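You operate a simulated robot arm through the tools that you are given. There is no shell and no other tool. Be economical: measure what you need, move in short steps, check, and stop when the job is done.

The job below is to be done with a simulated robot arm. You get a single attempt, and the scene is never put back.

TASK
Put one of the pellets from the top of the preparation table on top of the goggles there. Take the sample bottle marked "No 20" from the top of the preparation table and leave it on the bench under the rear hood. Turn the cold plate dial to 10. Put the beaker from the top of the island bench in the basin. Stack the box labelled "No 250" from the top of the island bench on top of the box labelled "No 200". The order is free. Set down upright: sample bottle, beaker.

The check looks at the end state, three seconds after you hand in, the way a careful person would. Anything else that was tipped, shoved, dropped, spilled or broken makes it a failure.

THE ROBOT
A 7-joint arm with a two-finger parallel gripper on a trunk, on a base that drives. Base frame: it is fixed to the floor where the robot stands at the start and does not move with it; the origin is under the middle of the robot, x ahead of it, y to its left, z up; the surface under the hand at the start is at about z = 780. Readings come in mm, degrees, newtons and seconds.
With the tool pointing down near the work surface it reaches from about 480 to 920 mm from the robot's upright axis, wherever it stands. Its first joint turns from -115.0 to 115.0 degrees. Places, roughly: basin [-3900, -1200, 600]; beaker (7x7x8 cm) [-7300, -1800, 900]; bench under the rear hood [-2300, 1300, 800]; box [-7250, -1750, 1000]; cold plate dial [-1100, -600, 900]; goggles (7x15x7 cm) [800, -300, 800]; pellet (3x3x2 cm) [900, -100, 800]; sample bottle [750, -250, 750]. Payload 3.91 kg.
The TCP is the grasp point between the finger pads, 30 mm short of the fingertips. In the tool frame z runs along the fingers and y along their closing line. The gripper opens to 110 mm. The fingers are 20 mm wide and 10 mm thick; the gripper's body (48 by 112 mm) begins 55 mm behind the TCP.
Orientation is that of the tool frame in the base frame, as a unit quaternion [w, x, y, z]. With the fingers straight down and closing along the base's y, the tool's x points along the base's -x, its y along +y and its z along -z.

THE INTERFACE
- The arm moves only by the tool servo_tool. Its argument "series" is a list of rows, each a list of 7 numbers: the shift along the tool's x, y, z in m, then the turn, a rotation vector about the tool's x, y, z in degrees, then the finger opening in m, from 0 to 0.11. In form: [[x, y, z, rx, ry, rz, fingers], ...]. A call has 1 to 12 rows; each row is the pose to reach, as a shift and turn from the pose commanded when the call began, along the tool's axes at that moment. Rows are played at 5 a second. More than 50 mm and 8.6 degrees between two rows, or a gripper value outside its range, and nothing of the call is played. Where a pose cannot be reached the arm comes as near as it can. A force on the tool above 40 N (or 10 N above the force at the start of the call, whichever is more), or a blocked arm, ends the call early, and 0.2 s more pass. Each finger travels about 153 mm/s and halts on what it meets, pressing with about 33 N; the grip force reading is that of the motor and also rises with nothing between the fingers. The clock runs only during rows and for 0.2 s after the last one: add rows that repeat a pose to give the fingers time. The reply holds the time, the measured pose of the TCP, the force on the tool along the base axes, the opening and the grip force, in the units named above and with some noise, with the torque about the TCP (base axes, N m) and any sound that the robot's microphone picked up.
- Cameras (640 x 400 px; columns grow to the right, rows downward): "scene" is now at [229.4, 167.3, 1362]; the picture's right is [-0.42, -0.91, 0.00], its down [-0.54, 0.25, -0.80] and it looks along [0.72, -0.34, -0.60] (base axes); focal length 266 px, centre (320, 200). "wrist" rides on the gripper at [72, 17, -103] in the tool frame; the picture's right is [-0.23, 0.97, 0.00], its down [-0.76, -0.18, -0.62] and it looks along [-0.61, -0.14, 0.78] (tool axes); focal length 222 px, centre (320, 200). There is no depth. A picture from a camera that has moved, and an enlarged one, comes with that camera's place and axes in the base frame and with its lens. The place of the scene camera against the robot may be out by one fixed shift of up to 12 mm in any direction.
- capture(camera): a new picture of that camera. It takes no simulated time.
- move_column(by): slides the trunk up (or, below 0, down) by that many mm; the arm and the scene camera ride with it, the base frame stays. It gives what a move gives, with no picture.
- steer(legs): drives the robot by 1 to 6 legs, each [ahead, left, turn to the left] in mm, mm and degrees, along the robot's own axes; the way and the turn of a leg run together, so that a leg with both is an arc; at most 1500 mm and 180 degrees a leg. The arm and the cameras ride along, it lands a little off, and it stops where it bumps. It gives what a move gives.
- turn_head(pan, tilt): turns the head with the scene camera to pan (to the left, within 80 degrees either way) and tilt (down, from -29 to 69), counted from straight ahead of the robot. It gives what a move gives.
- enlarge(camera, box): a new picture of the part [left, top, right, bottom] of that camera's present view, enlarged. It takes no simulated time.
- close_job(): hands the job in; it is judged then, once.

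Work in short steps. Places have to be worked out from the pictures, the camera data and where the tool is seen: move nearer, look again, correct. Check each grasp and each placing, and mend what went wrong. You have 165 turns and 120 pictures in all, those below and enlarged ones among them. Open the gripper and draw the arm clear of the work before you hand the job in, unless the task says otherwise; then end with one line.

The tools are called as a command line: name --pt "numbers of a row" for each row, then --argument value for the rest, lists and objects as JSON in quotes. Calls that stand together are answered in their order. servo_tool: Moves the arm, as the interface text tells. Its arguments: {"type":"object","properties":{"series":{"type":"array"}},"required":["series"]} The other tools are called the same way: move_column (by) slides the trunk up or down; steer (legs) drives the base; turn_head (pan, tilt) turns the head that bears the scene camera; capture (camera) takes a picture; enlarge (camera, box) takes an enlarged picture of a part of a camera's view; close_job () hands the job in.

At the start:

```text
time_s: 0.0
tool_pos: [663.5, 62.7, 1017.5]
tcp_rot: [0.0, 0.0, 1.0, 0.0]
ft_force: [-0.1, -0.3, 0.2]
torque: [0.02, 0.0, 0.0]
opening: 110.0
grip_force: 0.1
trunk travel left (down, up): [-700.0, 290.0]
robot x, y, heading: [-0.3, 1.0, 0.3]
head pan, tilt: [-25.1, 36.9]
```

scene: 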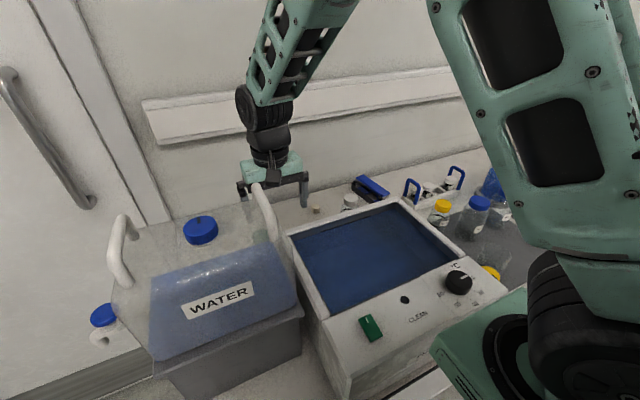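
wrist: 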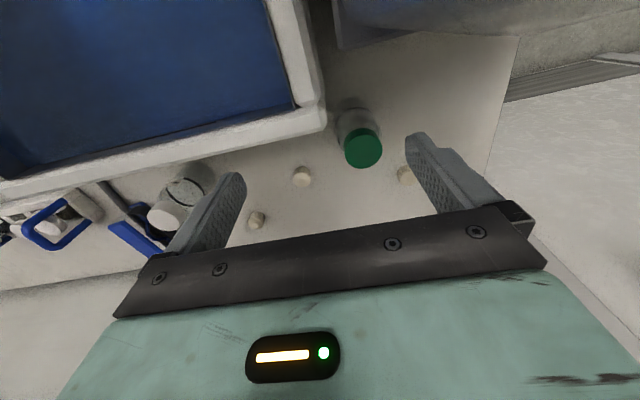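

I start with closer views of the preparation table, both from the scene camera and from the wrist.

enlarge --camera "scene" --box '[280, 150, 520, 300]'

enlarge --camera "wrist" --box '[0, 100, 440, 375]'

```text
2.67 times, centred on (400, 225) of scene
camera zoom: at [229.4, 167.3, 1362.0], right [-0.42, -0.91, 0.0], down [-0.54, 0.25, -0.8], along [0.72, -0.34, -0.6], focal length 709 px, centre (107, 133)
```

zoom: 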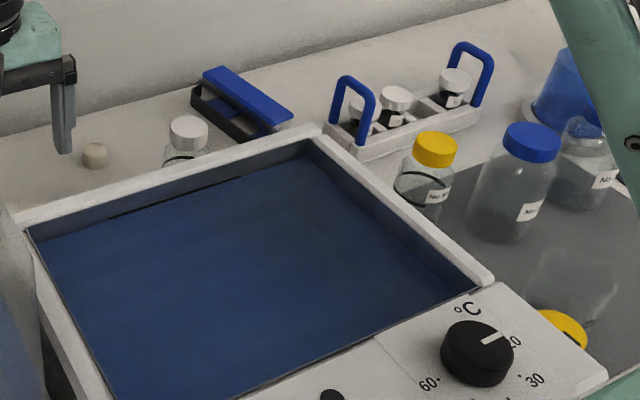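

```text
1.45 times, centred on (220, 238) of wrist
camera zoom: at [591.7, 78.6, 1121.3], right [0.23, 0.97, 0.0], down [0.76, -0.18, 0.62], along [0.61, -0.14, -0.78], focal length 323 px, centre (466, 146)
```

zoom: 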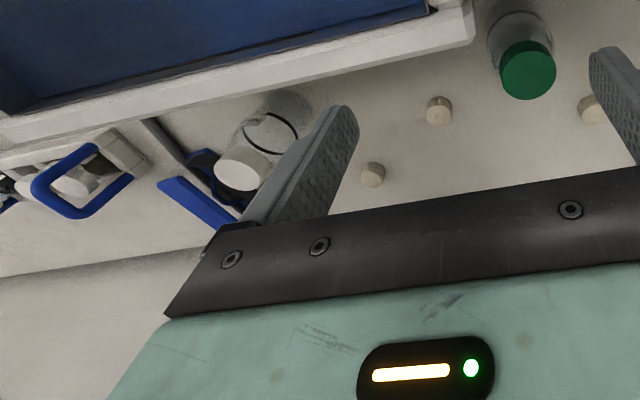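

The goggles are the blue/black object by the wall, and there are several bottles with labels to read. I pan the head right to see the rest.

turn_head --pan -50 --tilt 42

capture --camera "scene"

```text
time_s: 0.9
tool_pos: [663.1, 63.3, 1017.7]
tcp_rot: [0.0, 0.0, 1.0, 0.0]
ft_force: [-0.3, 0.0, 0.3]
torque: [0.03, 0.01, -0.03]
opening: 110.0
grip_force: 0.1
trunk travel left (down, up): [-700.0, 290.0]
robot x, y, heading: [-2.7, -1.9, -0.0]
head pan, tilt: [-50.0, 42.0]
```

```text
115 pictures are left
camera scene: at [204.5, 140.2, 1354.5], right [-0.77, -0.64, 0.0], down [-0.43, 0.51, -0.74], along [0.48, -0.57, -0.67], focal length 266 px, centre (320, 200)
```

scene: 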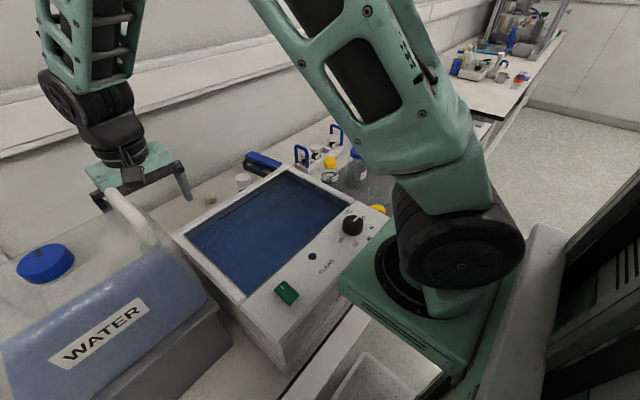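

The arm blocks the view to the right, so I raise the trunk and swing the tool towards -y to look at the bottles with the wrist camera.

move_column --by 120

servo_tool --pt "0.02 -0.04 0 0 0 0 0.11" --pt "0.04 -0.08 0 0 0 0 0.11" --pt "0.06 -0.12 0 0 0 0 0.11" --pt "0.08 -0.16 0 0 0 0 0.11" --pt "0.08 -0.2 0 0 0 0 0.11" --pt "0.08 -0.24 0 0 0 0 0.11" --pt "0.08 -0.28 0 0 0 0 0.11" --pt "0.08 -0.28 0 0 0 0 0.11"

capture --camera "wrist"

```text
time_s: 2.4
tool_pos: [663.6, 62.2, 1137.6]
tcp_rot: [-0.001, 0.001, 1.0, -0.001]
ft_force: [-0.3, -0.2, -0.2]
torque: [-0.01, -0.03, 0.0]
opening: 109.9
grip_force: 0.1
trunk travel left (down, up): [-820.0, 170.0]
robot x, y, heading: [-2.6, -1.3, -0.1]
head pan, tilt: [-50.0, 42.0]
```

```text
time_s: 4.2
tool_pos: [581.8, -218.3, 1137.5]
tcp_rot: [0.0, 0.0, 1.0, 0.0]
ft_force: [-0.5, 0.3, 0.8]
torque: [0.0, 0.01, 0.02]
opening: 110.1
grip_force: 0.1
trunk travel left (down, up): [-820.0, 170.0]
robot x, y, heading: [3.7, -2.5, 0.1]
head pan, tilt: [-50.0, 42.0]
```

```text
114 pictures are left
camera wrist: at [511.6, -201.5, 1241.2], right [0.23, 0.97, 0.0], down [0.76, -0.18, 0.62], along [0.61, -0.14, -0.78], focal length 222 px, centre (320, 200)
```

wrist: 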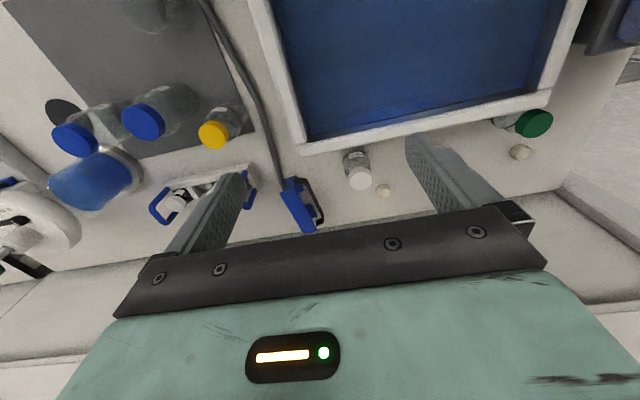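

capture --camera "scene"

enlarge --camera "wrist" --box '[40, 80, 400, 240]'

```text
113 pictures are left
camera scene: at [204.4, 140.1, 1474.5], right [-0.77, -0.64, 0.0], down [-0.43, 0.51, -0.74], along [0.48, -0.57, -0.67], focal length 266 px, centre (320, 200)
```

scene: 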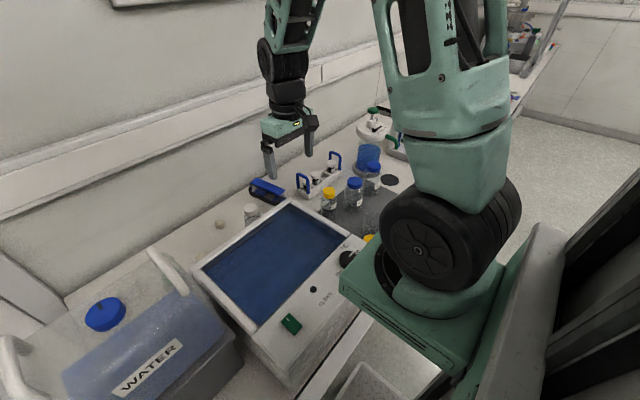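

```text
1.78 times, centred on (220, 160) of wrist
camera zoom: at [511.6, -201.5, 1241.2], right [0.23, 0.97, 0.0], down [0.76, -0.18, 0.62], along [0.61, -0.14, -0.78], focal length 395 px, centre (498, 271)
```

zoom: 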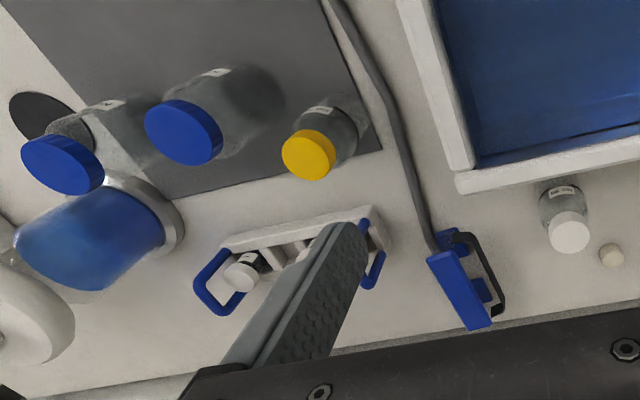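

Labels face the robot. I enlarge the scene view on the bottles.

enlarge --camera "scene" --box '[300, 150, 400, 250]'

enlarge --camera "scene" --box '[230, 170, 310, 230]'

enlarge --camera "wrist" --box '[330, 130, 400, 200]'

```text
4.00 times, centred on (350, 200) of scene
camera zoom: at [204.4, 140.1, 1474.5], right [-0.77, -0.64, 0.0], down [-0.43, 0.51, -0.74], along [0.48, -0.57, -0.67], focal length 1064 px, centre (200, 200)
```

zoom: 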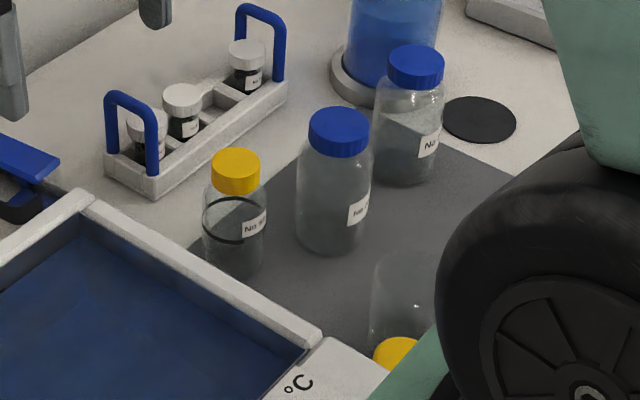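

```text
6.67 times, centred on (270, 200) of scene
camera zoom: at [204.4, 140.1, 1474.5], right [-0.77, -0.64, 0.0], down [-0.43, 0.51, -0.74], along [0.48, -0.57, -0.67], focal length 1773 px, centre (653, 200)
```

zoom: 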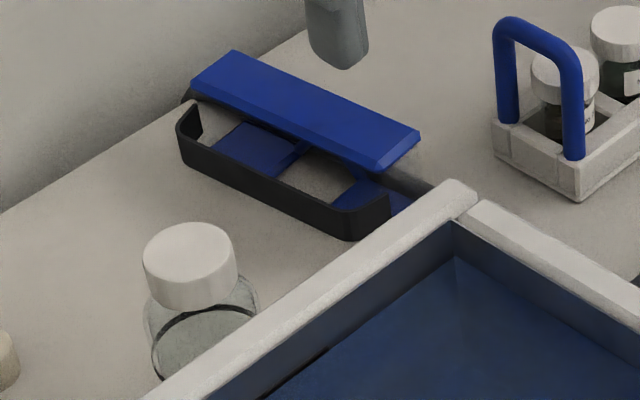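

```text
5.71 times, centred on (365, 165) of wrist
camera zoom: at [511.6, -201.5, 1241.2], right [0.23, 0.97, 0.0], down [0.76, -0.18, 0.62], along [0.61, -0.14, -0.78], focal length 1269 px, centre (63, 400)
```

zoom: 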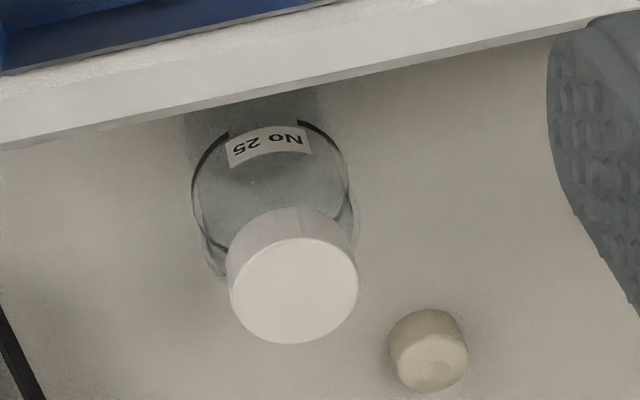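

White cap is No 25. I check the others.

enlarge --camera "wrist" --box '[190, 90, 260, 160]'

enlarge --camera "scene" --box '[310, 180, 400, 240]'

enlarge --camera "wrist" --box '[490, 90, 560, 160]'

```text
5.71 times, centred on (225, 125) of wrist
camera zoom: at [511.6, -201.5, 1241.2], right [0.23, 0.97, 0.0], down [0.76, -0.18, 0.62], along [0.61, -0.14, -0.78], focal length 1269 px, centre (863, 629)
```

zoom: 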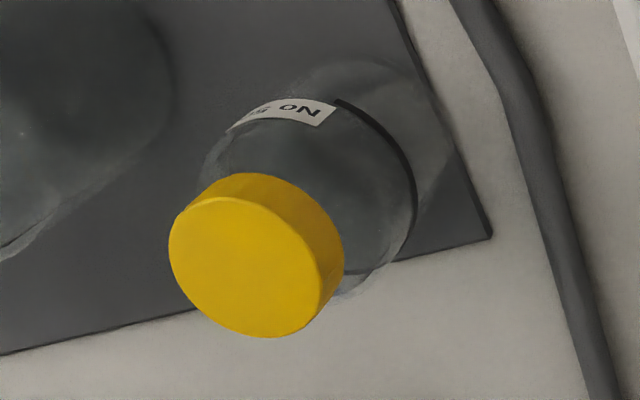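

```text
6.67 times, centred on (355, 210) of scene
camera zoom: at [204.4, 140.1, 1474.5], right [-0.77, -0.64, 0.0], down [-0.43, 0.51, -0.74], along [0.48, -0.57, -0.67], focal length 1773 px, centre (87, 133)
```

zoom: 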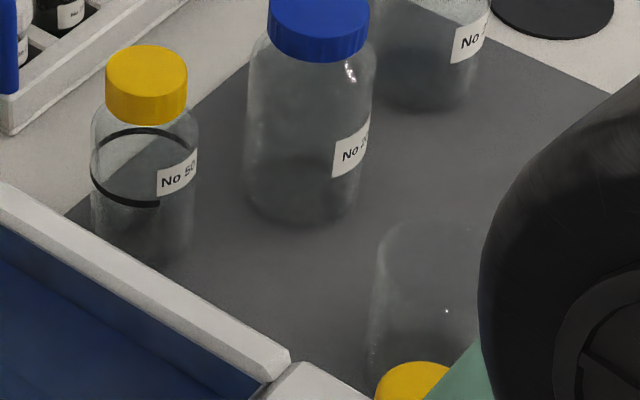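

```text
5.71 times, centred on (525, 125) of wrist
camera zoom: at [511.6, -201.5, 1241.2], right [0.23, 0.97, 0.0], down [0.76, -0.18, 0.62], along [0.61, -0.14, -0.78], focal length 1269 px, centre (-851, 629)
```

zoom: 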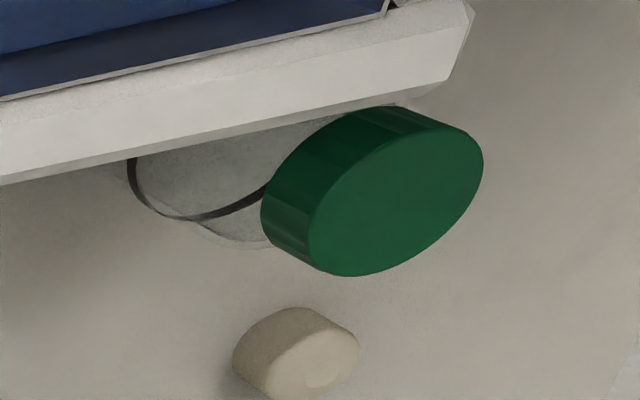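

Yellow is No 50, the middle blue one No 2?, the green unknown. I move the wrist camera in front of the bottles on the right first for an oblique look at them.

servo_tool --pt "0 -0.05 0 0 0 0 0.11" --pt "0 -0.1 0 0 0 0 0.11" --pt "0 -0.15 0 0 0 0 0.11" --pt "0 -0.2 0 0 0 0 0.11" --pt "0 -0.25 0 0 0 0 0.11" --pt "0 -0.28 0 0 0 0 0.11" --pt "0 -0.28 0 0 0 0 0.11"

capture --camera "wrist"

```text
time_s: 5.8
tool_pos: [582.5, -496.4, 1138.3]
tcp_rot: [0.001, -0.001, 1.0, 0.0]
ft_force: [0.2, -0.1, 0.5]
torque: [0.0, 0.02, 0.0]
opening: 110.0
grip_force: 0.2
trunk travel left (down, up): [-820.0, 170.0]
robot x, y, heading: [-3.1, -1.3, 0.0]
head pan, tilt: [-50.0, 42.0]
```

```text
105 pictures are left
camera wrist: at [510.5, -481.4, 1242.6], right [0.23, 0.97, 0.0], down [0.76, -0.18, 0.62], along [0.61, -0.14, -0.78], focal length 222 px, centre (320, 200)
```

wrist: 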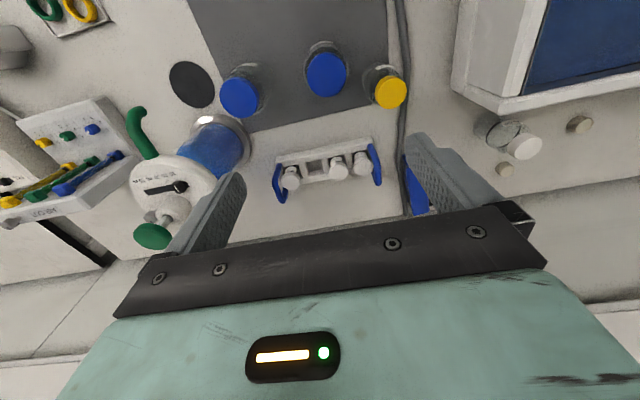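

turn_head --pan -45 --tilt 40

capture --camera "scene"

```text
time_s: 6.5
tool_pos: [583.2, -496.6, 1138.4]
tcp_rot: [-0.001, 0.001, 1.0, 0.001]
ft_force: [0.1, -0.2, 0.3]
torque: [0.02, 0.03, 0.01]
opening: 109.6
grip_force: 0.1
trunk travel left (down, up): [-820.0, 170.0]
robot x, y, heading: [3.0, 0.3, -0.0]
head pan, tilt: [-45.0, 40.0]
```

```text
104 pictures are left
camera scene: at [210.8, 143.9, 1477.4], right [-0.71, -0.71, 0.0], down [-0.45, 0.45, -0.77], along [0.54, -0.54, -0.64], focal length 266 px, centre (320, 200)
```

scene: 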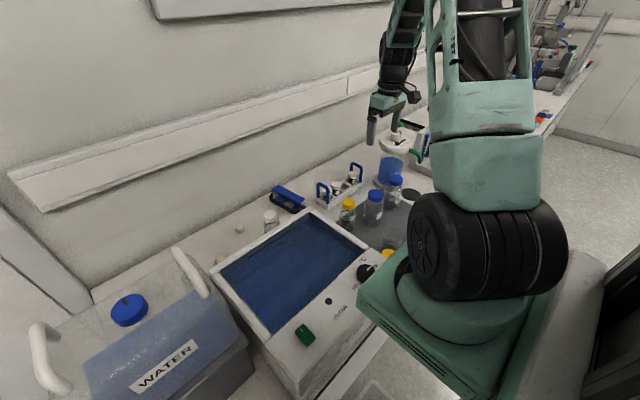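

I drive back and to the right for an unobstructed head view of the bottles.

steer --legs '[[-150, 0, 0], [0, -550, 0]]'

turn_head --pan 10 --tilt 40

capture --camera "scene"

```text
time_s: 10.5
tool_pos: [440.5, -1029.5, 1137.6]
tcp_rot: [0.0, -0.003, 1.0, 0.0]
ft_force: [-0.4, -0.5, 0.4]
torque: [0.0, 0.0, 0.0]
opening: 109.8
grip_force: 0.1
trunk travel left (down, up): [-820.0, 170.0]
robot x, y, heading: [-148.6, -536.1, 0.4]
head pan, tilt: [-45.0, 40.0]
```

```text
time_s: 11.7
tool_pos: [441.0, -1028.5, 1138.8]
tcp_rot: [0.0, -0.004, 1.0, 0.001]
ft_force: [0.1, 0.4, -0.4]
torque: [-0.01, 0.02, 0.0]
opening: 110.1
grip_force: 0.1
trunk travel left (down, up): [-820.0, 170.0]
robot x, y, heading: [-147.9, -534.8, 0.1]
head pan, tilt: [10.0, 40.0]
```

```text
103 pictures are left
camera scene: at [88.7, -315.5, 1477.4], right [0.18, -0.98, 0.0], down [-0.63, -0.11, -0.77], along [0.75, 0.14, -0.64], focal length 266 px, centre (320, 200)
```

scene: 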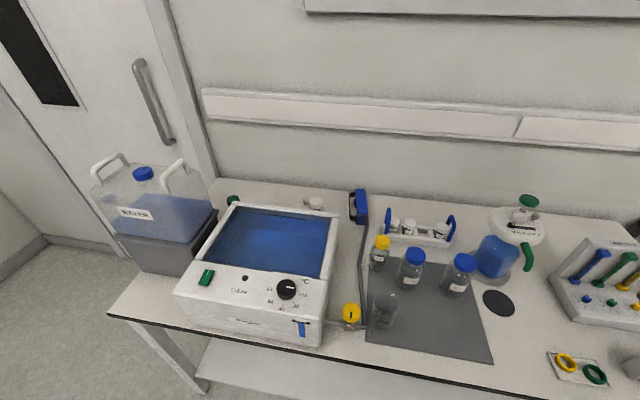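

Excellent view. I enlarge the bottles.

enlarge --camera "scene" --box '[340, 180, 500, 280]'

enlarge --camera "scene" --box '[210, 180, 370, 280]'

enlarge --camera "scene" --box '[320, 270, 420, 350]'

```text
4.00 times, centred on (420, 230) of scene
camera zoom: at [88.7, -315.5, 1477.4], right [0.18, -0.98, 0.0], down [-0.63, -0.11, -0.77], along [0.75, 0.14, -0.64], focal length 1064 px, centre (-80, 80)
```

zoom: 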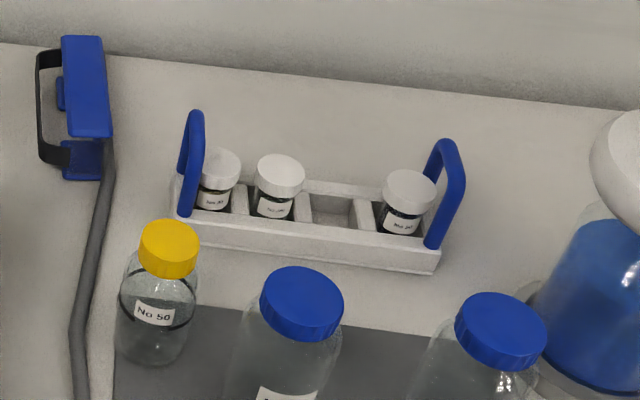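

```text
4.00 times, centred on (290, 230) of scene
camera zoom: at [88.7, -315.5, 1477.4], right [0.18, -0.98, 0.0], down [-0.63, -0.11, -0.77], along [0.75, 0.14, -0.64], focal length 1064 px, centre (440, 80)
```

zoom: 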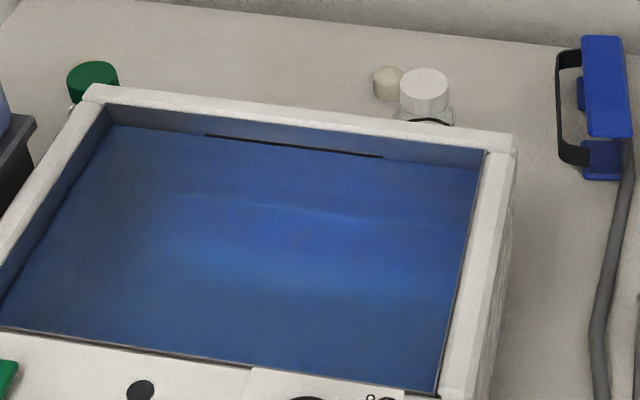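

```text
5.00 times, centred on (370, 310) of scene
camera zoom: at [88.7, -315.5, 1477.4], right [0.18, -0.98, 0.0], down [-0.63, -0.11, -0.77], along [0.75, 0.14, -0.64], focal length 1330 px, centre (70, -350)
```

zoom: 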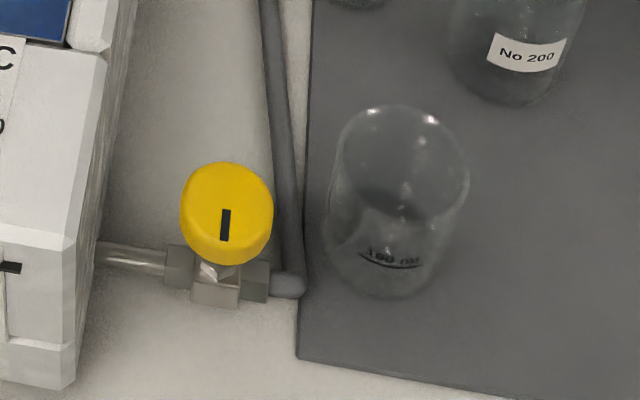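

enlarge --camera "scene" --box '[385, 210, 455, 250]'

enlarge --camera "scene" --box '[440, 250, 490, 300]'

```text
9.14 times, centred on (420, 230) of scene
camera zoom: at [88.7, -315.5, 1477.4], right [0.18, -0.98, 0.0], down [-0.63, -0.11, -0.77], along [0.75, 0.14, -0.64], focal length 2431 px, centre (-594, -74)
```

zoom: 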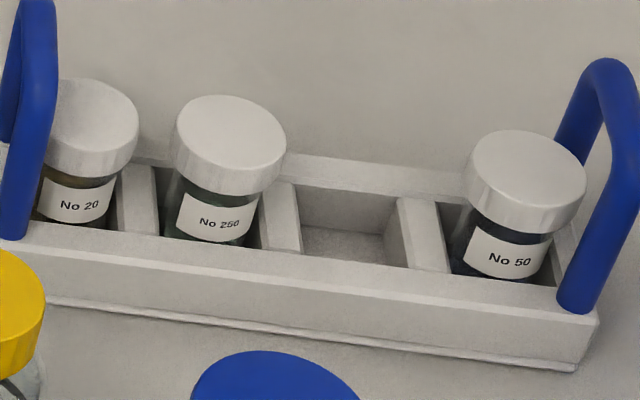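

```text
8.00 times, centred on (465, 275) of scene
camera zoom: at [88.7, -315.5, 1477.4], right [0.18, -0.98, 0.0], down [-0.63, -0.11, -0.77], along [0.75, 0.14, -0.64], focal length 2127 px, centre (-840, -400)
```

zoom: 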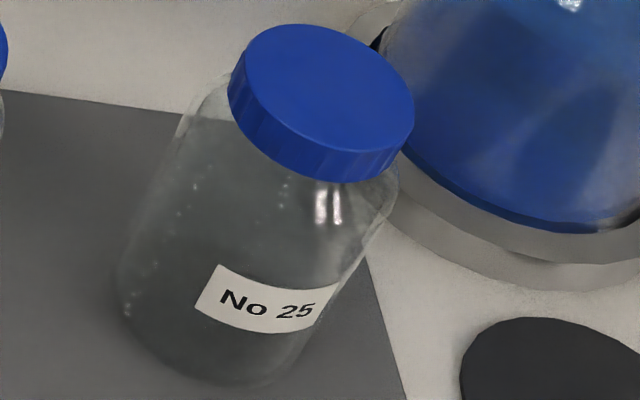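

The rack vial says No 20, but the ring-marked bottles (white 25, yellow 50, green ?) look like the "sample bottles"; the green one must be read before deciding. I drive back, and raise the head for a steep look.

steer --legs '[[0, 480, 0], [150, 0, 0]]'

servo_tool --pt "0 0.05 0 0 0 0 0.11" --pt "0 0.1 0 0 0 0 0.11" --pt "0 0.15 0 0 0 0 0.11" --pt "0 0.2 0 0 0 0 0.11" --pt "0 0.25 0 0 0 0 0.11" --pt "0 0.3 0 0 0 0 0.11" --pt "0 0.35 0 0 0 0 0.11" --pt "0 0.4 0 0 0 0 0.11" --pt "0 0.45 0 0 0 0 0.11" --pt "-0.03 0.5 0 0 0 0 0.11" --pt "-0.06 0.54 0 0 0 0 0.11" --pt "-0.06 0.54 0 0 0 0 0.11"

capture --camera "wrist"

```text
time_s: 15.6
tool_pos: [588.1, -547.0, 1138.5]
tcp_rot: [-0.001, -0.003, 1.0, 0.0]
ft_force: [0.2, -0.3, 0.9]
torque: [0.0, 0.01, -0.05]
opening: 110.1
grip_force: 0.1
trunk travel left (down, up): [-820.0, 170.0]
robot x, y, heading: [1.4, -58.3, 0.3]
head pan, tilt: [10.0, 40.0]
```

```text
refused: row 10 steps farther than a row can; nothing moved
```

```text
97 pictures are left
camera wrist: at [515.8, -531.4, 1242.8], right [0.22, 0.98, 0.0], down [0.76, -0.17, 0.62], along [0.61, -0.14, -0.78], focal length 222 px, centre (320, 200)
```

wrist: 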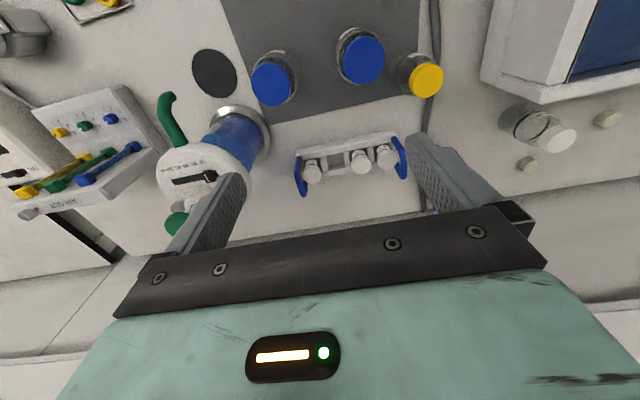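

A row stepped too far; I redo it in smaller steps.

servo_tool --pt "0 0.05 0 0 0 0 0.11" --pt "0 0.1 0 0 0 0 0.11" --pt "0 0.15 0 0 0 0 0.11" --pt "0 0.2 0 0 0 0 0.11" --pt "0 0.25 0 0 0 0 0.11" --pt "0 0.3 0 0 0 0 0.11" --pt "0 0.35 0 0 0 0 0.11" --pt "0 0.4 0 0 0 0 0.11" --pt "0 0.45 0 0 0 0 0.11" --pt "-0.02 0.49 0 0 0 0 0.11" --pt "-0.03 0.53 0 0 0 0 0.11" --pt "-0.04 0.57 0 0 0 0 0.11"

capture --camera "wrist"

```text
time_s: 18.2
tool_pos: [625.0, 23.2, 1140.9]
tcp_rot: [0.0, -0.002, 1.0, 0.0]
ft_force: [0.0, 0.1, 0.6]
torque: [0.03, -0.03, -0.03]
opening: 110.1
grip_force: 0.0
trunk travel left (down, up): [-820.0, 170.0]
robot x, y, heading: [-0.2, -52.7, 0.4]
head pan, tilt: [10.0, 40.0]
```

```text
96 pictures are left
camera wrist: at [553.0, 38.9, 1244.5], right [0.22, 0.98, 0.0], down [0.76, -0.17, 0.62], along [0.61, -0.14, -0.78], focal length 222 px, centre (320, 200)
```

wrist: 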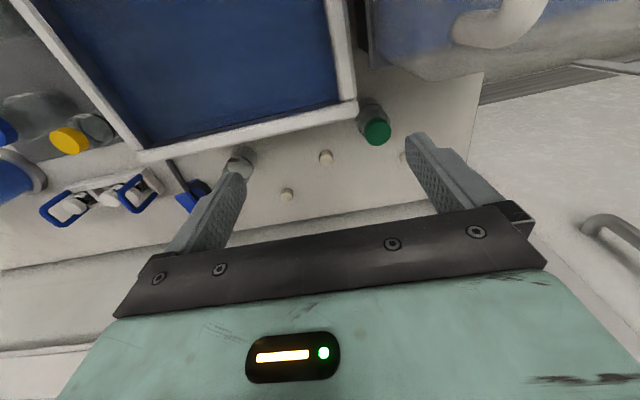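

enlarge --camera "wrist" --box '[340, 80, 410, 150]'

```text
5.71 times, centred on (375, 115) of wrist
camera zoom: at [553.0, 38.9, 1244.5], right [0.22, 0.98, 0.0], down [0.76, -0.17, 0.62], along [0.61, -0.14, -0.78], focal length 1269 px, centre (6, 686)
```

zoom: 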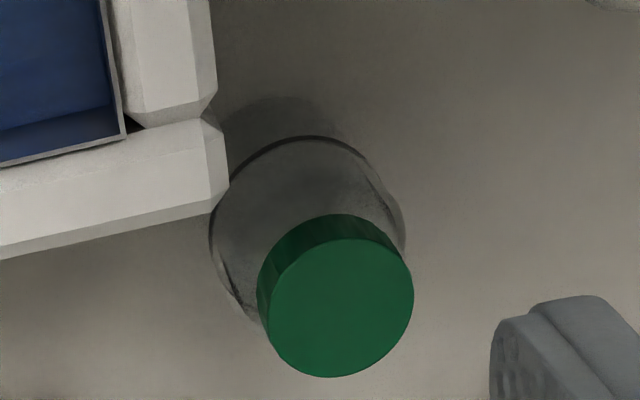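

No label on the near side. I yaw the tool +90° to look at the green bottle from its +y side.

servo_tool --pt "-0.01 0.02 0 0 0 8.5 0.11" --pt "-0.02 0.04 0 0 0 17 0.11" --pt "-0.03 0.06 0 0 0 25.5 0.11" --pt "-0.04 0.08 0 0 0 34 0.11" --pt "-0.05 0.1 0 0 0 42.5 0.11" --pt "-0.06 0.12 0 0 0 51 0.11" --pt "-0.07 0.14 0 0 0 59.5 0.11" --pt "-0.08 0.16 0 0 0 68 0.11" --pt "-0.09 0.18 0 0 0 76.5 0.11" --pt "-0.1 0.19 0 0 0 85 0.11" --pt "-0.1 0.2 0 0 0 90 0.11" --pt "-0.1 0.2 0 0 0 90 0.11"

capture --camera "wrist"

```text
time_s: 20.8
tool_pos: [721.2, 224.3, 1137.7]
tcp_rot: [-0.001, 0.706, 0.709, 0.0]
ft_force: [-0.1, 0.2, 1.2]
torque: [0.0, -0.03, 0.03]
opening: 109.8
grip_force: 0.1
trunk travel left (down, up): [-820.0, 170.0]
robot x, y, heading: [2.4, -54.8, 0.3]
head pan, tilt: [10.0, 40.0]
```

```text
94 pictures are left
camera wrist: at [738.4, 296.2, 1242.9], right [0.97, -0.22, 0.0], down [-0.17, -0.76, 0.62], along [-0.14, -0.61, -0.78], focal length 222 px, centre (320, 200)
```

wrist: 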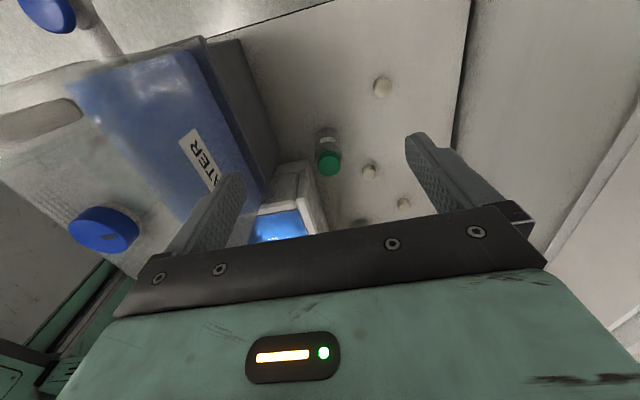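

enlarge --camera "wrist" --box '[300, 110, 360, 190]'

```text
5.00 times, centred on (330, 150) of wrist
camera zoom: at [738.4, 296.2, 1242.9], right [0.97, -0.22, 0.0], down [-0.17, -0.76, 0.62], along [-0.14, -0.61, -0.78], focal length 1111 px, centre (270, 450)
```

zoom: 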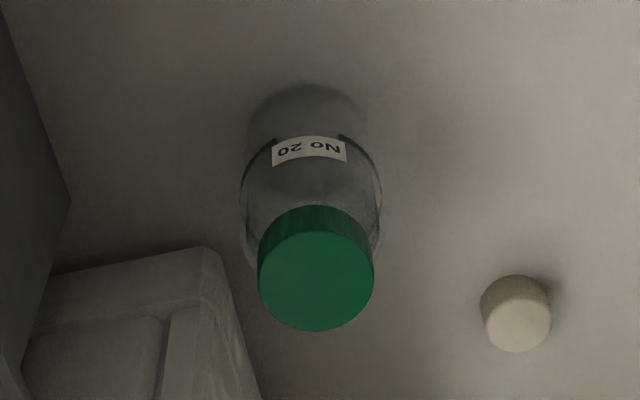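

The green-capped bottle is the No 20, at about (709, 99) with cap top z≈904. Before the pellet, I look closely at the goggles with the wrist camera.

servo_tool --pt "-0.045 0.01 0 0 0 0 0.11" --pt "-0.09 0.02 0 0 0 0 0.11" --pt "-0.135 0.03 0 0 0 0 0.11" --pt "-0.18 0.04 0 0 0 0 0.11" --pt "-0.225 0.05 0 0 0 0 0.11" --pt "-0.27 0.06 0 0 0 0 0.11" --pt "-0.315 0.07 0 0 0 0 0.11" --pt "-0.36 0.08 0 0 0 0 0.11" --pt "-0.4 0.09 0 0 0 0 0.11" --pt "-0.4 0.09 0 0 0 0 0.11"

capture --camera "wrist"

```text
time_s: 23.0
tool_pos: [814.2, -174.8, 1138.6]
tcp_rot: [-0.001, 0.705, 0.709, -0.001]
ft_force: [0.9, 0.6, 0.7]
torque: [0.0, 0.0, 0.01]
opening: 110.1
grip_force: 0.1
trunk travel left (down, up): [-820.0, 170.0]
robot x, y, heading: [1.8, -52.8, 0.5]
head pan, tilt: [10.0, 40.0]
```

```text
92 pictures are left
camera wrist: at [832.1, -103.1, 1242.7], right [0.98, -0.22, 0.0], down [-0.17, -0.76, 0.62], along [-0.14, -0.61, -0.78], focal length 222 px, centre (320, 200)
```

wrist: 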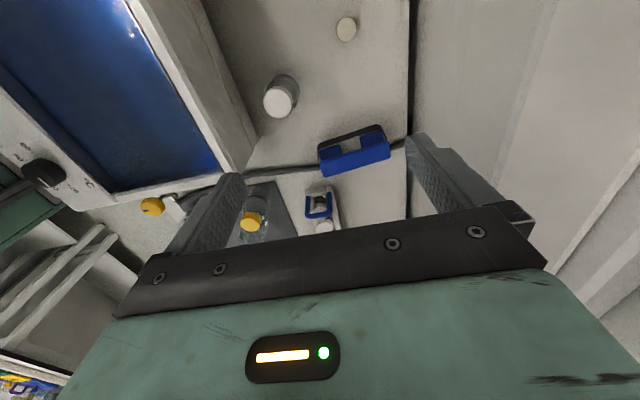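

enlarge --camera "wrist" --box '[305, 110, 405, 190]'

```text
5.00 times, centred on (355, 150) of wrist
camera zoom: at [832.1, -103.1, 1242.7], right [0.98, -0.22, 0.0], down [-0.17, -0.76, 0.62], along [-0.14, -0.61, -0.78], focal length 1111 px, centre (145, 450)
```

zoom: 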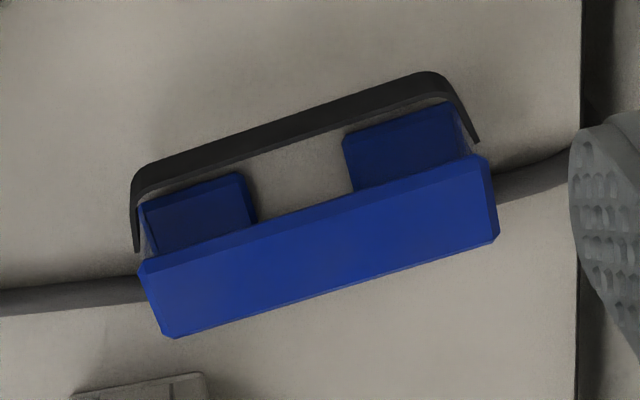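

Goggles' flat top is centred near (852, -330, 846), long axis roughly along x. I go above the isolated pellet at about (787, -1) and descend to z≈890 for a check.

servo_tool --pt "0.043 -0.007 0 0 0 0 0.08" --pt "0.087 -0.014 0 0 0 0 0.08" --pt "0.13 -0.021 0 0 0 0 0.07" --pt "0.174 -0.027 0 0 0 0 0.07" --pt "0.174 -0.027 0.05 0 0 0 0.07" --pt "0.174 -0.027 0.1 0 0 0 0.07" --pt "0.174 -0.027 0.15 0 0 0 0.07" --pt "0.174 -0.027 0.2 0 0 0 0.07" --pt "0.174 -0.027 0.25 0 0 0 0.07" --pt "0.174 -0.027 0.25 0 0 0 0.07"

capture --camera "wrist"

```text
time_s: 25.2
tool_pos: [788.9, -0.0, 889.2]
tcp_rot: [0.0, 0.705, 0.709, 0.0]
ft_force: [-1.0, 0.7, -0.1]
torque: [-0.01, 0.04, -0.03]
opening: 69.9
grip_force: 0.0
trunk travel left (down, up): [-820.0, 170.0]
robot x, y, heading: [-2.5, -53.0, 0.2]
head pan, tilt: [10.0, 40.0]
```

```text
90 pictures are left
camera wrist: at [805.0, 71.7, 993.2], right [0.98, -0.22, 0.0], down [-0.17, -0.76, 0.62], along [-0.14, -0.61, -0.78], focal length 222 px, centre (320, 200)
```

wrist: 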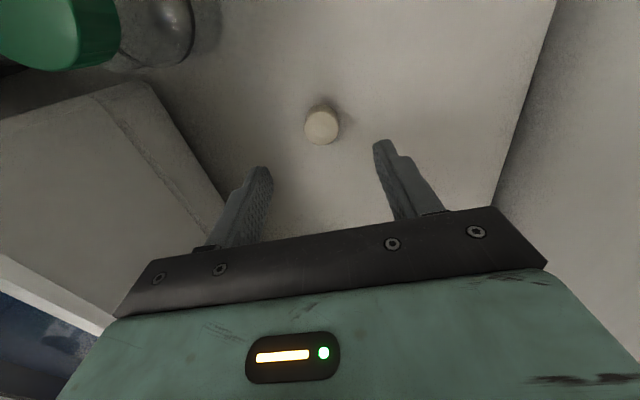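

The pellet is at about (789, 3). I descend to z≈815 and close.

servo_tool --pt "0.003 0 0.035 0 0 0 0.07" --pt "0.003 0 0.06 0 0 0 0.07" --pt "0.003 0 0.074 0 0 0 0.07" --pt "0.003 0 0.074 0 0 0 0.07" --pt "0.003 0 0.074 0 0 0 0.0" --pt "0.003 0 0.074 0 0 0 0.0" --pt "0.003 0 0.074 0 0 0 0.0"

capture --camera "wrist"

```text
time_s: 26.8
tool_pos: [786.4, 2.4, 815.8]
tcp_rot: [0.0, 0.705, 0.709, 0.0]
ft_force: [0.4, 0.6, -0.1]
torque: [0.0, 0.01, 0.02]
opening: 27.3
grip_force: 33.1
trunk travel left (down, up): [-820.0, 170.0]
robot x, y, heading: [-1.0, -52.8, 0.6]
head pan, tilt: [10.0, 40.0]
```

```text
89 pictures are left
camera wrist: at [803.3, 74.2, 919.2], right [0.98, -0.22, 0.0], down [-0.17, -0.76, 0.62], along [-0.14, -0.61, -0.78], focal length 222 px, centre (320, 200)
```

wrist: 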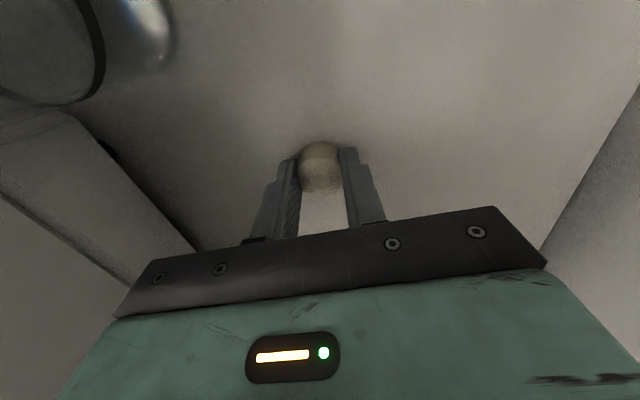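

Pellet held. I lift and carry it above the goggles.

servo_tool --pt "0 0 -0.045 0 0 0 0" --pt "0 0 -0.09 0 0 0 0" --pt "0 0 -0.135 0 0 0 0" --pt "-0.045 0.01 -0.145 0 0 0 0" --pt "-0.09 0.02 -0.145 0 0 0 0" --pt "-0.135 0.03 -0.145 0 0 0 0" --pt "-0.18 0.04 -0.145 0 0 0 0" --pt "-0.225 0.05 -0.145 0 0 0 0" --pt "-0.27 0.06 -0.145 0 0 0 0" --pt "-0.31 0.066 -0.145 0 0 0 0" --pt "-0.332 0.066 -0.145 0 0 0 0" --pt "-0.332 0.066 -0.145 0 0 0 0"

capture --camera "wrist"

turn_head --pan -15 --tilt 32

capture --camera "scene"

```text
time_s: 29.4
tool_pos: [854.7, -329.2, 958.5]
tcp_rot: [0.0, 0.704, 0.71, 0.0]
ft_force: [-0.5, -0.3, 1.0]
torque: [0.0, -0.02, -0.03]
opening: 27.2
grip_force: 32.7
trunk travel left (down, up): [-820.0, 170.0]
robot x, y, heading: [-0.6, -53.6, 0.2]
head pan, tilt: [10.0, 40.0]
```

```text
88 pictures are left
camera wrist: at [871.3, -257.7, 1062.7], right [0.98, -0.22, 0.0], down [-0.17, -0.76, 0.62], along [-0.14, -0.61, -0.78], focal length 222 px, centre (320, 200)
```

wrist: 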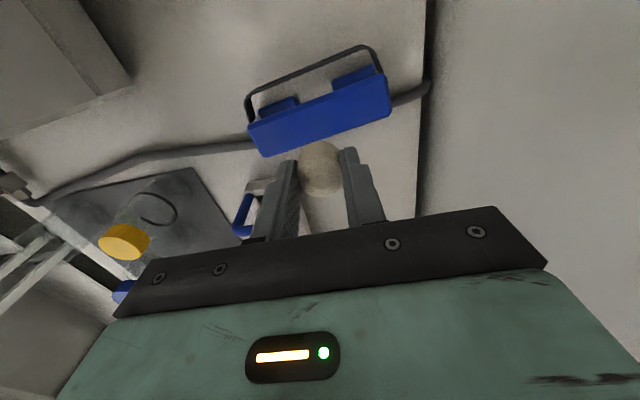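

```text
time_s: 30.2
tool_pos: [855.4, -328.8, 959.2]
tcp_rot: [0.0, 0.705, 0.709, 0.0]
ft_force: [0.5, -0.1, 0.2]
torque: [-0.02, 0.0, -0.02]
opening: 27.1
grip_force: 32.6
trunk travel left (down, up): [-820.0, 170.0]
robot x, y, heading: [4.5, -54.6, 0.4]
head pan, tilt: [-15.0, 32.0]
```

```text
87 pictures are left
camera scene: at [237.9, 128.5, 1489.6], right [-0.25, -0.97, 0.0], down [-0.51, 0.13, -0.85], along [0.82, -0.21, -0.53], focal length 266 px, centre (320, 200)
```

scene: 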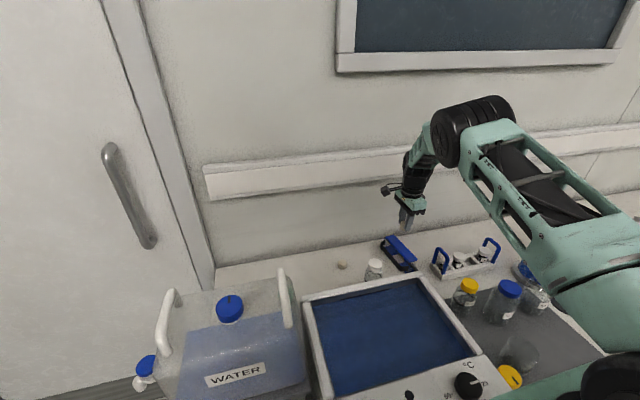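

Goggles top centre recomputes to (856, -327), right below the pellet. I lower in small steps.

servo_tool --pt "0.001 0 0.04 0 0 0 0" --pt "0.001 0 0.06 0 0 0 0" --pt "0.001 0 0.068 0 0 0 0" --pt "0.001 0 0.068 0 0 0 0"

enlarge --camera "scene" --box '[370, 190, 450, 280]'

enlarge --camera "wrist" --box '[220, 60, 420, 220]'

```text
time_s: 31.2
tool_pos: [853.8, -329.4, 890.6]
tcp_rot: [0.0, 0.705, 0.709, 0.0]
ft_force: [0.4, -0.4, 0.1]
torque: [0.0, -0.02, 0.0]
opening: 27.3
grip_force: 33.4
trunk travel left (down, up): [-820.0, 170.0]
robot x, y, heading: [0.6, -52.7, 0.4]
head pan, tilt: [-15.0, 32.0]
```

```text
4.44 times, centred on (410, 235) of scene
camera zoom: at [237.9, 128.4, 1489.6], right [-0.25, -0.97, 0.0], down [-0.51, 0.13, -0.85], along [0.82, -0.21, -0.53], focal length 1182 px, centre (-80, 44)
```

zoom: 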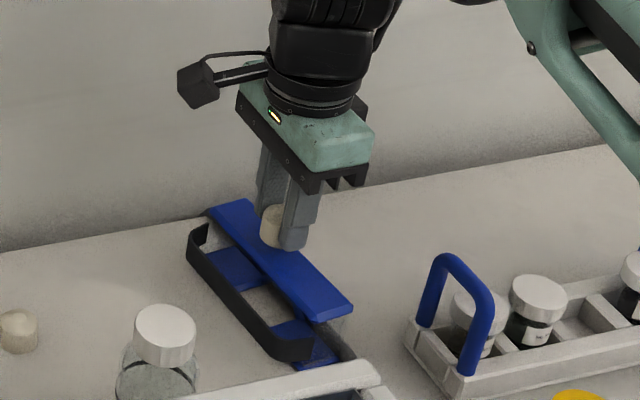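

```text
2.50 times, centred on (320, 140) of wrist
camera zoom: at [871.5, -257.4, 995.4], right [0.98, -0.22, 0.0], down [-0.17, -0.76, 0.62], along [-0.14, -0.61, -0.78], focal length 555 px, centre (320, 350)
```

zoom: 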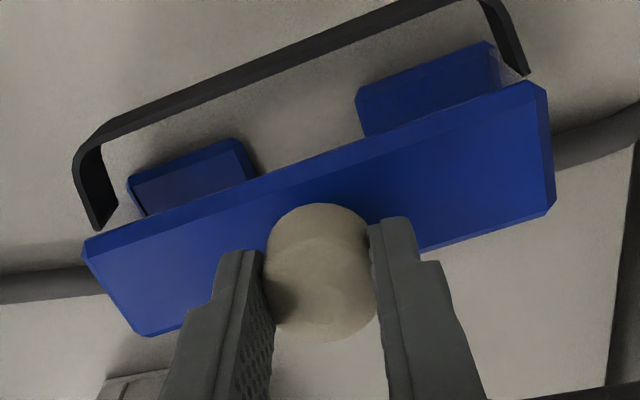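

Pellet is centred over the top. I lower gently until contact.

servo_tool --pt "0 0 0.003 0 0 0 0" --pt "0 0 0.005 0 0 0 0" --pt "0 0 0.006 0 0 0 0" --pt "0 0 0.006 0 0 0 0"

enlarge --camera "scene" --box '[385, 215, 435, 265]'

```text
time_s: 32.2
tool_pos: [856.3, -330.3, 885.6]
tcp_rot: [0.0, 0.705, 0.71, 0.0]
ft_force: [-0.1, 0.0, -1.1]
torque: [0.02, -0.02, 0.02]
opening: 27.5
grip_force: 32.7
trunk travel left (down, up): [-820.0, 170.0]
robot x, y, heading: [3.1, -54.2, 0.5]
head pan, tilt: [-15.0, 32.0]
```

```text
8.00 times, centred on (410, 240) of scene
camera zoom: at [237.9, 128.4, 1489.6], right [-0.25, -0.97, 0.0], down [-0.51, 0.13, -0.85], along [0.82, -0.21, -0.53], focal length 2127 px, centre (-400, -120)
```

zoom: 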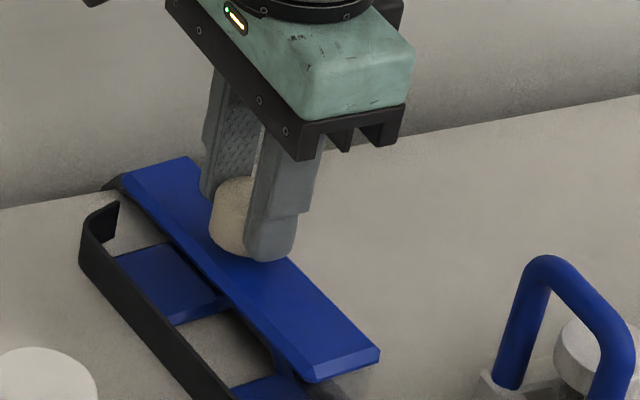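

Still no contact; I continue down slowly.

servo_tool --pt "0 0 0.002 0 0 0 0" --pt "0 0 0.003 0 0 0 0" --pt "0 0 0.004 0 0 0 0" --pt "0 0 0.004 0 0 0 0"

```text
time_s: 33.2
tool_pos: [854.3, -329.3, 882.0]
tcp_rot: [0.0, 0.705, 0.709, 0.0]
ft_force: [-0.5, 0.2, 0.5]
torque: [0.01, 0.02, -0.01]
opening: 27.5
grip_force: 32.9
trunk travel left (down, up): [-820.0, 170.0]
robot x, y, heading: [4.2, -57.1, 0.6]
head pan, tilt: [-15.0, 32.0]
```

servo_tool --pt "0 0 0.002 0 0 0 0" --pt "0 0 0.003 0 0 0 0" --pt "0 0 0.004 0 0 0 0" --pt "0 0 0.004 0 0 0 0"

enlarge --camera "wrist" --box '[260, 80, 380, 200]'

```text
time_s: 34.2
tool_pos: [854.6, -329.5, 877.1]
tcp_rot: [0.0, 0.705, 0.71, 0.0]
ft_force: [0.6, 0.1, 0.1]
torque: [-0.02, -0.01, 0.0]
opening: 27.3
grip_force: 33.0
trunk travel left (down, up): [-820.0, 170.0]
robot x, y, heading: [-1.2, -51.8, 0.2]
head pan, tilt: [-15.0, 32.0]
```

```text
3.33 times, centred on (320, 140) of wrist
camera zoom: at [871.8, -258.0, 981.3], right [0.98, -0.22, 0.0], down [-0.17, -0.76, 0.62], along [-0.14, -0.61, -0.78], focal length 740 px, centre (320, 400)
```

zoom: 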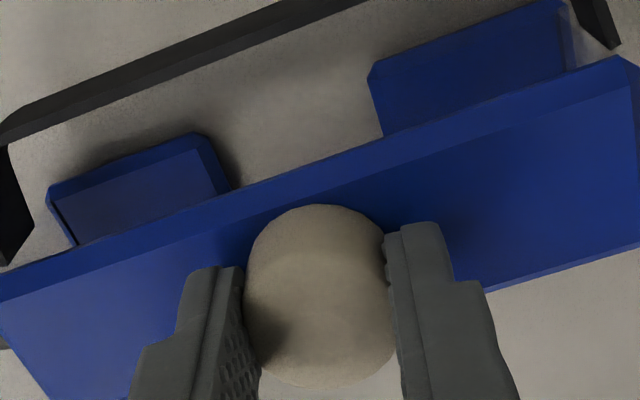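

servo_tool --pt "0 0 0.002 0 0 0 0" --pt "0 0 0.003 0 0 0 0" --pt "0 0 0.004 0 0 0 0" --pt "0 0 0.004 0 0 0 0"

enlarge --camera "scene" --box '[390, 225, 430, 265]'

```text
time_s: 35.2
tool_pos: [855.1, -329.6, 876.5]
tcp_rot: [0.001, 0.705, 0.71, 0.0]
ft_force: [-2.4, -0.6, 22.7]
torque: [-0.04, 0.09, 0.01]
opening: 27.1
grip_force: 32.9
trunk travel left (down, up): [-820.0, 170.0]
robot x, y, heading: [0.7, -50.0, 0.3]
head pan, tilt: [-15.0, 32.0]
```

```text
10.00 times, centred on (410, 245) of scene
camera zoom: at [236.6, 128.7, 1490.0], right [-0.25, -0.97, 0.0], down [-0.51, 0.13, -0.85], along [0.82, -0.21, -0.53], focal length 2659 px, centre (-580, -250)
```

zoom: 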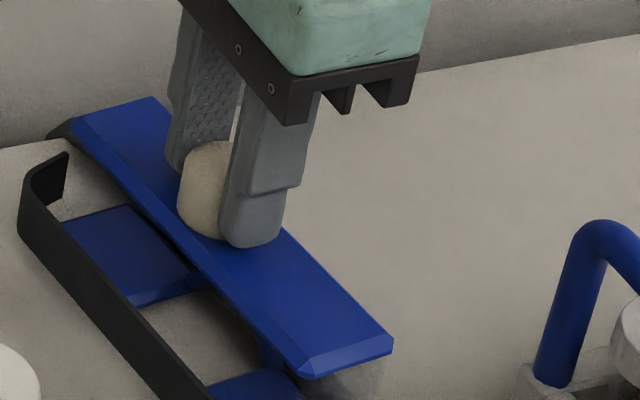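

Contact at z≈876.5. I relieve the pressure, open, and retreat upward.

servo_tool --pt "0 0 -0.003 0 0 0 0" --pt "0 0 -0.003 0 0 0 0" --pt "0 0 -0.003 0 0 0 0.06" --pt "0 0 -0.003 0 0 0 0.06" --pt "0 0 -0.04 0 0 0 0.06" --pt "0 0 -0.08 0 0 0 0.06" --pt "0 0 -0.12 0 0 0 0.06" --pt "0 0 -0.12 0 0 0 0.06"

enlarge --camera "scene" --box '[370, 210, 450, 290]'

enlarge --camera "wrist" --box '[220, 20, 420, 180]'

```text
time_s: 37.0
tool_pos: [855.5, -330.4, 993.5]
tcp_rot: [0.0, 0.705, 0.71, 0.0]
ft_force: [0.1, -0.2, 1.2]
torque: [-0.02, 0.0, -0.01]
opening: 60.1
grip_force: 0.1
trunk travel left (down, up): [-820.0, 170.0]
robot x, y, heading: [3.0, -56.3, 0.7]
head pan, tilt: [-15.0, 32.0]
```

```text
5.00 times, centred on (410, 250) of scene
camera zoom: at [237.8, 128.4, 1489.6], right [-0.25, -0.97, 0.0], down [-0.51, 0.13, -0.85], along [0.82, -0.21, -0.53], focal length 1330 px, centre (-130, -50)
```

zoom: 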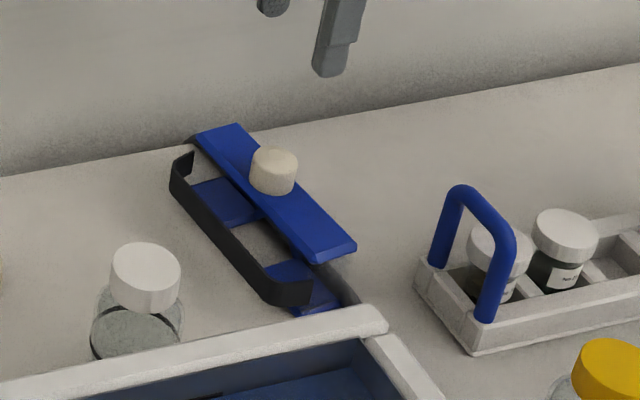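

```text
2.50 times, centred on (320, 100) of wrist
camera zoom: at [872.9, -258.3, 1097.7], right [0.98, -0.22, 0.0], down [-0.17, -0.76, 0.62], along [-0.14, -0.61, -0.78], focal length 555 px, centre (320, 450)
```

zoom: 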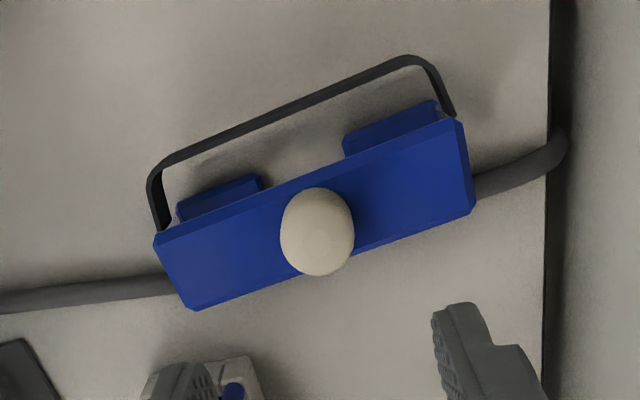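

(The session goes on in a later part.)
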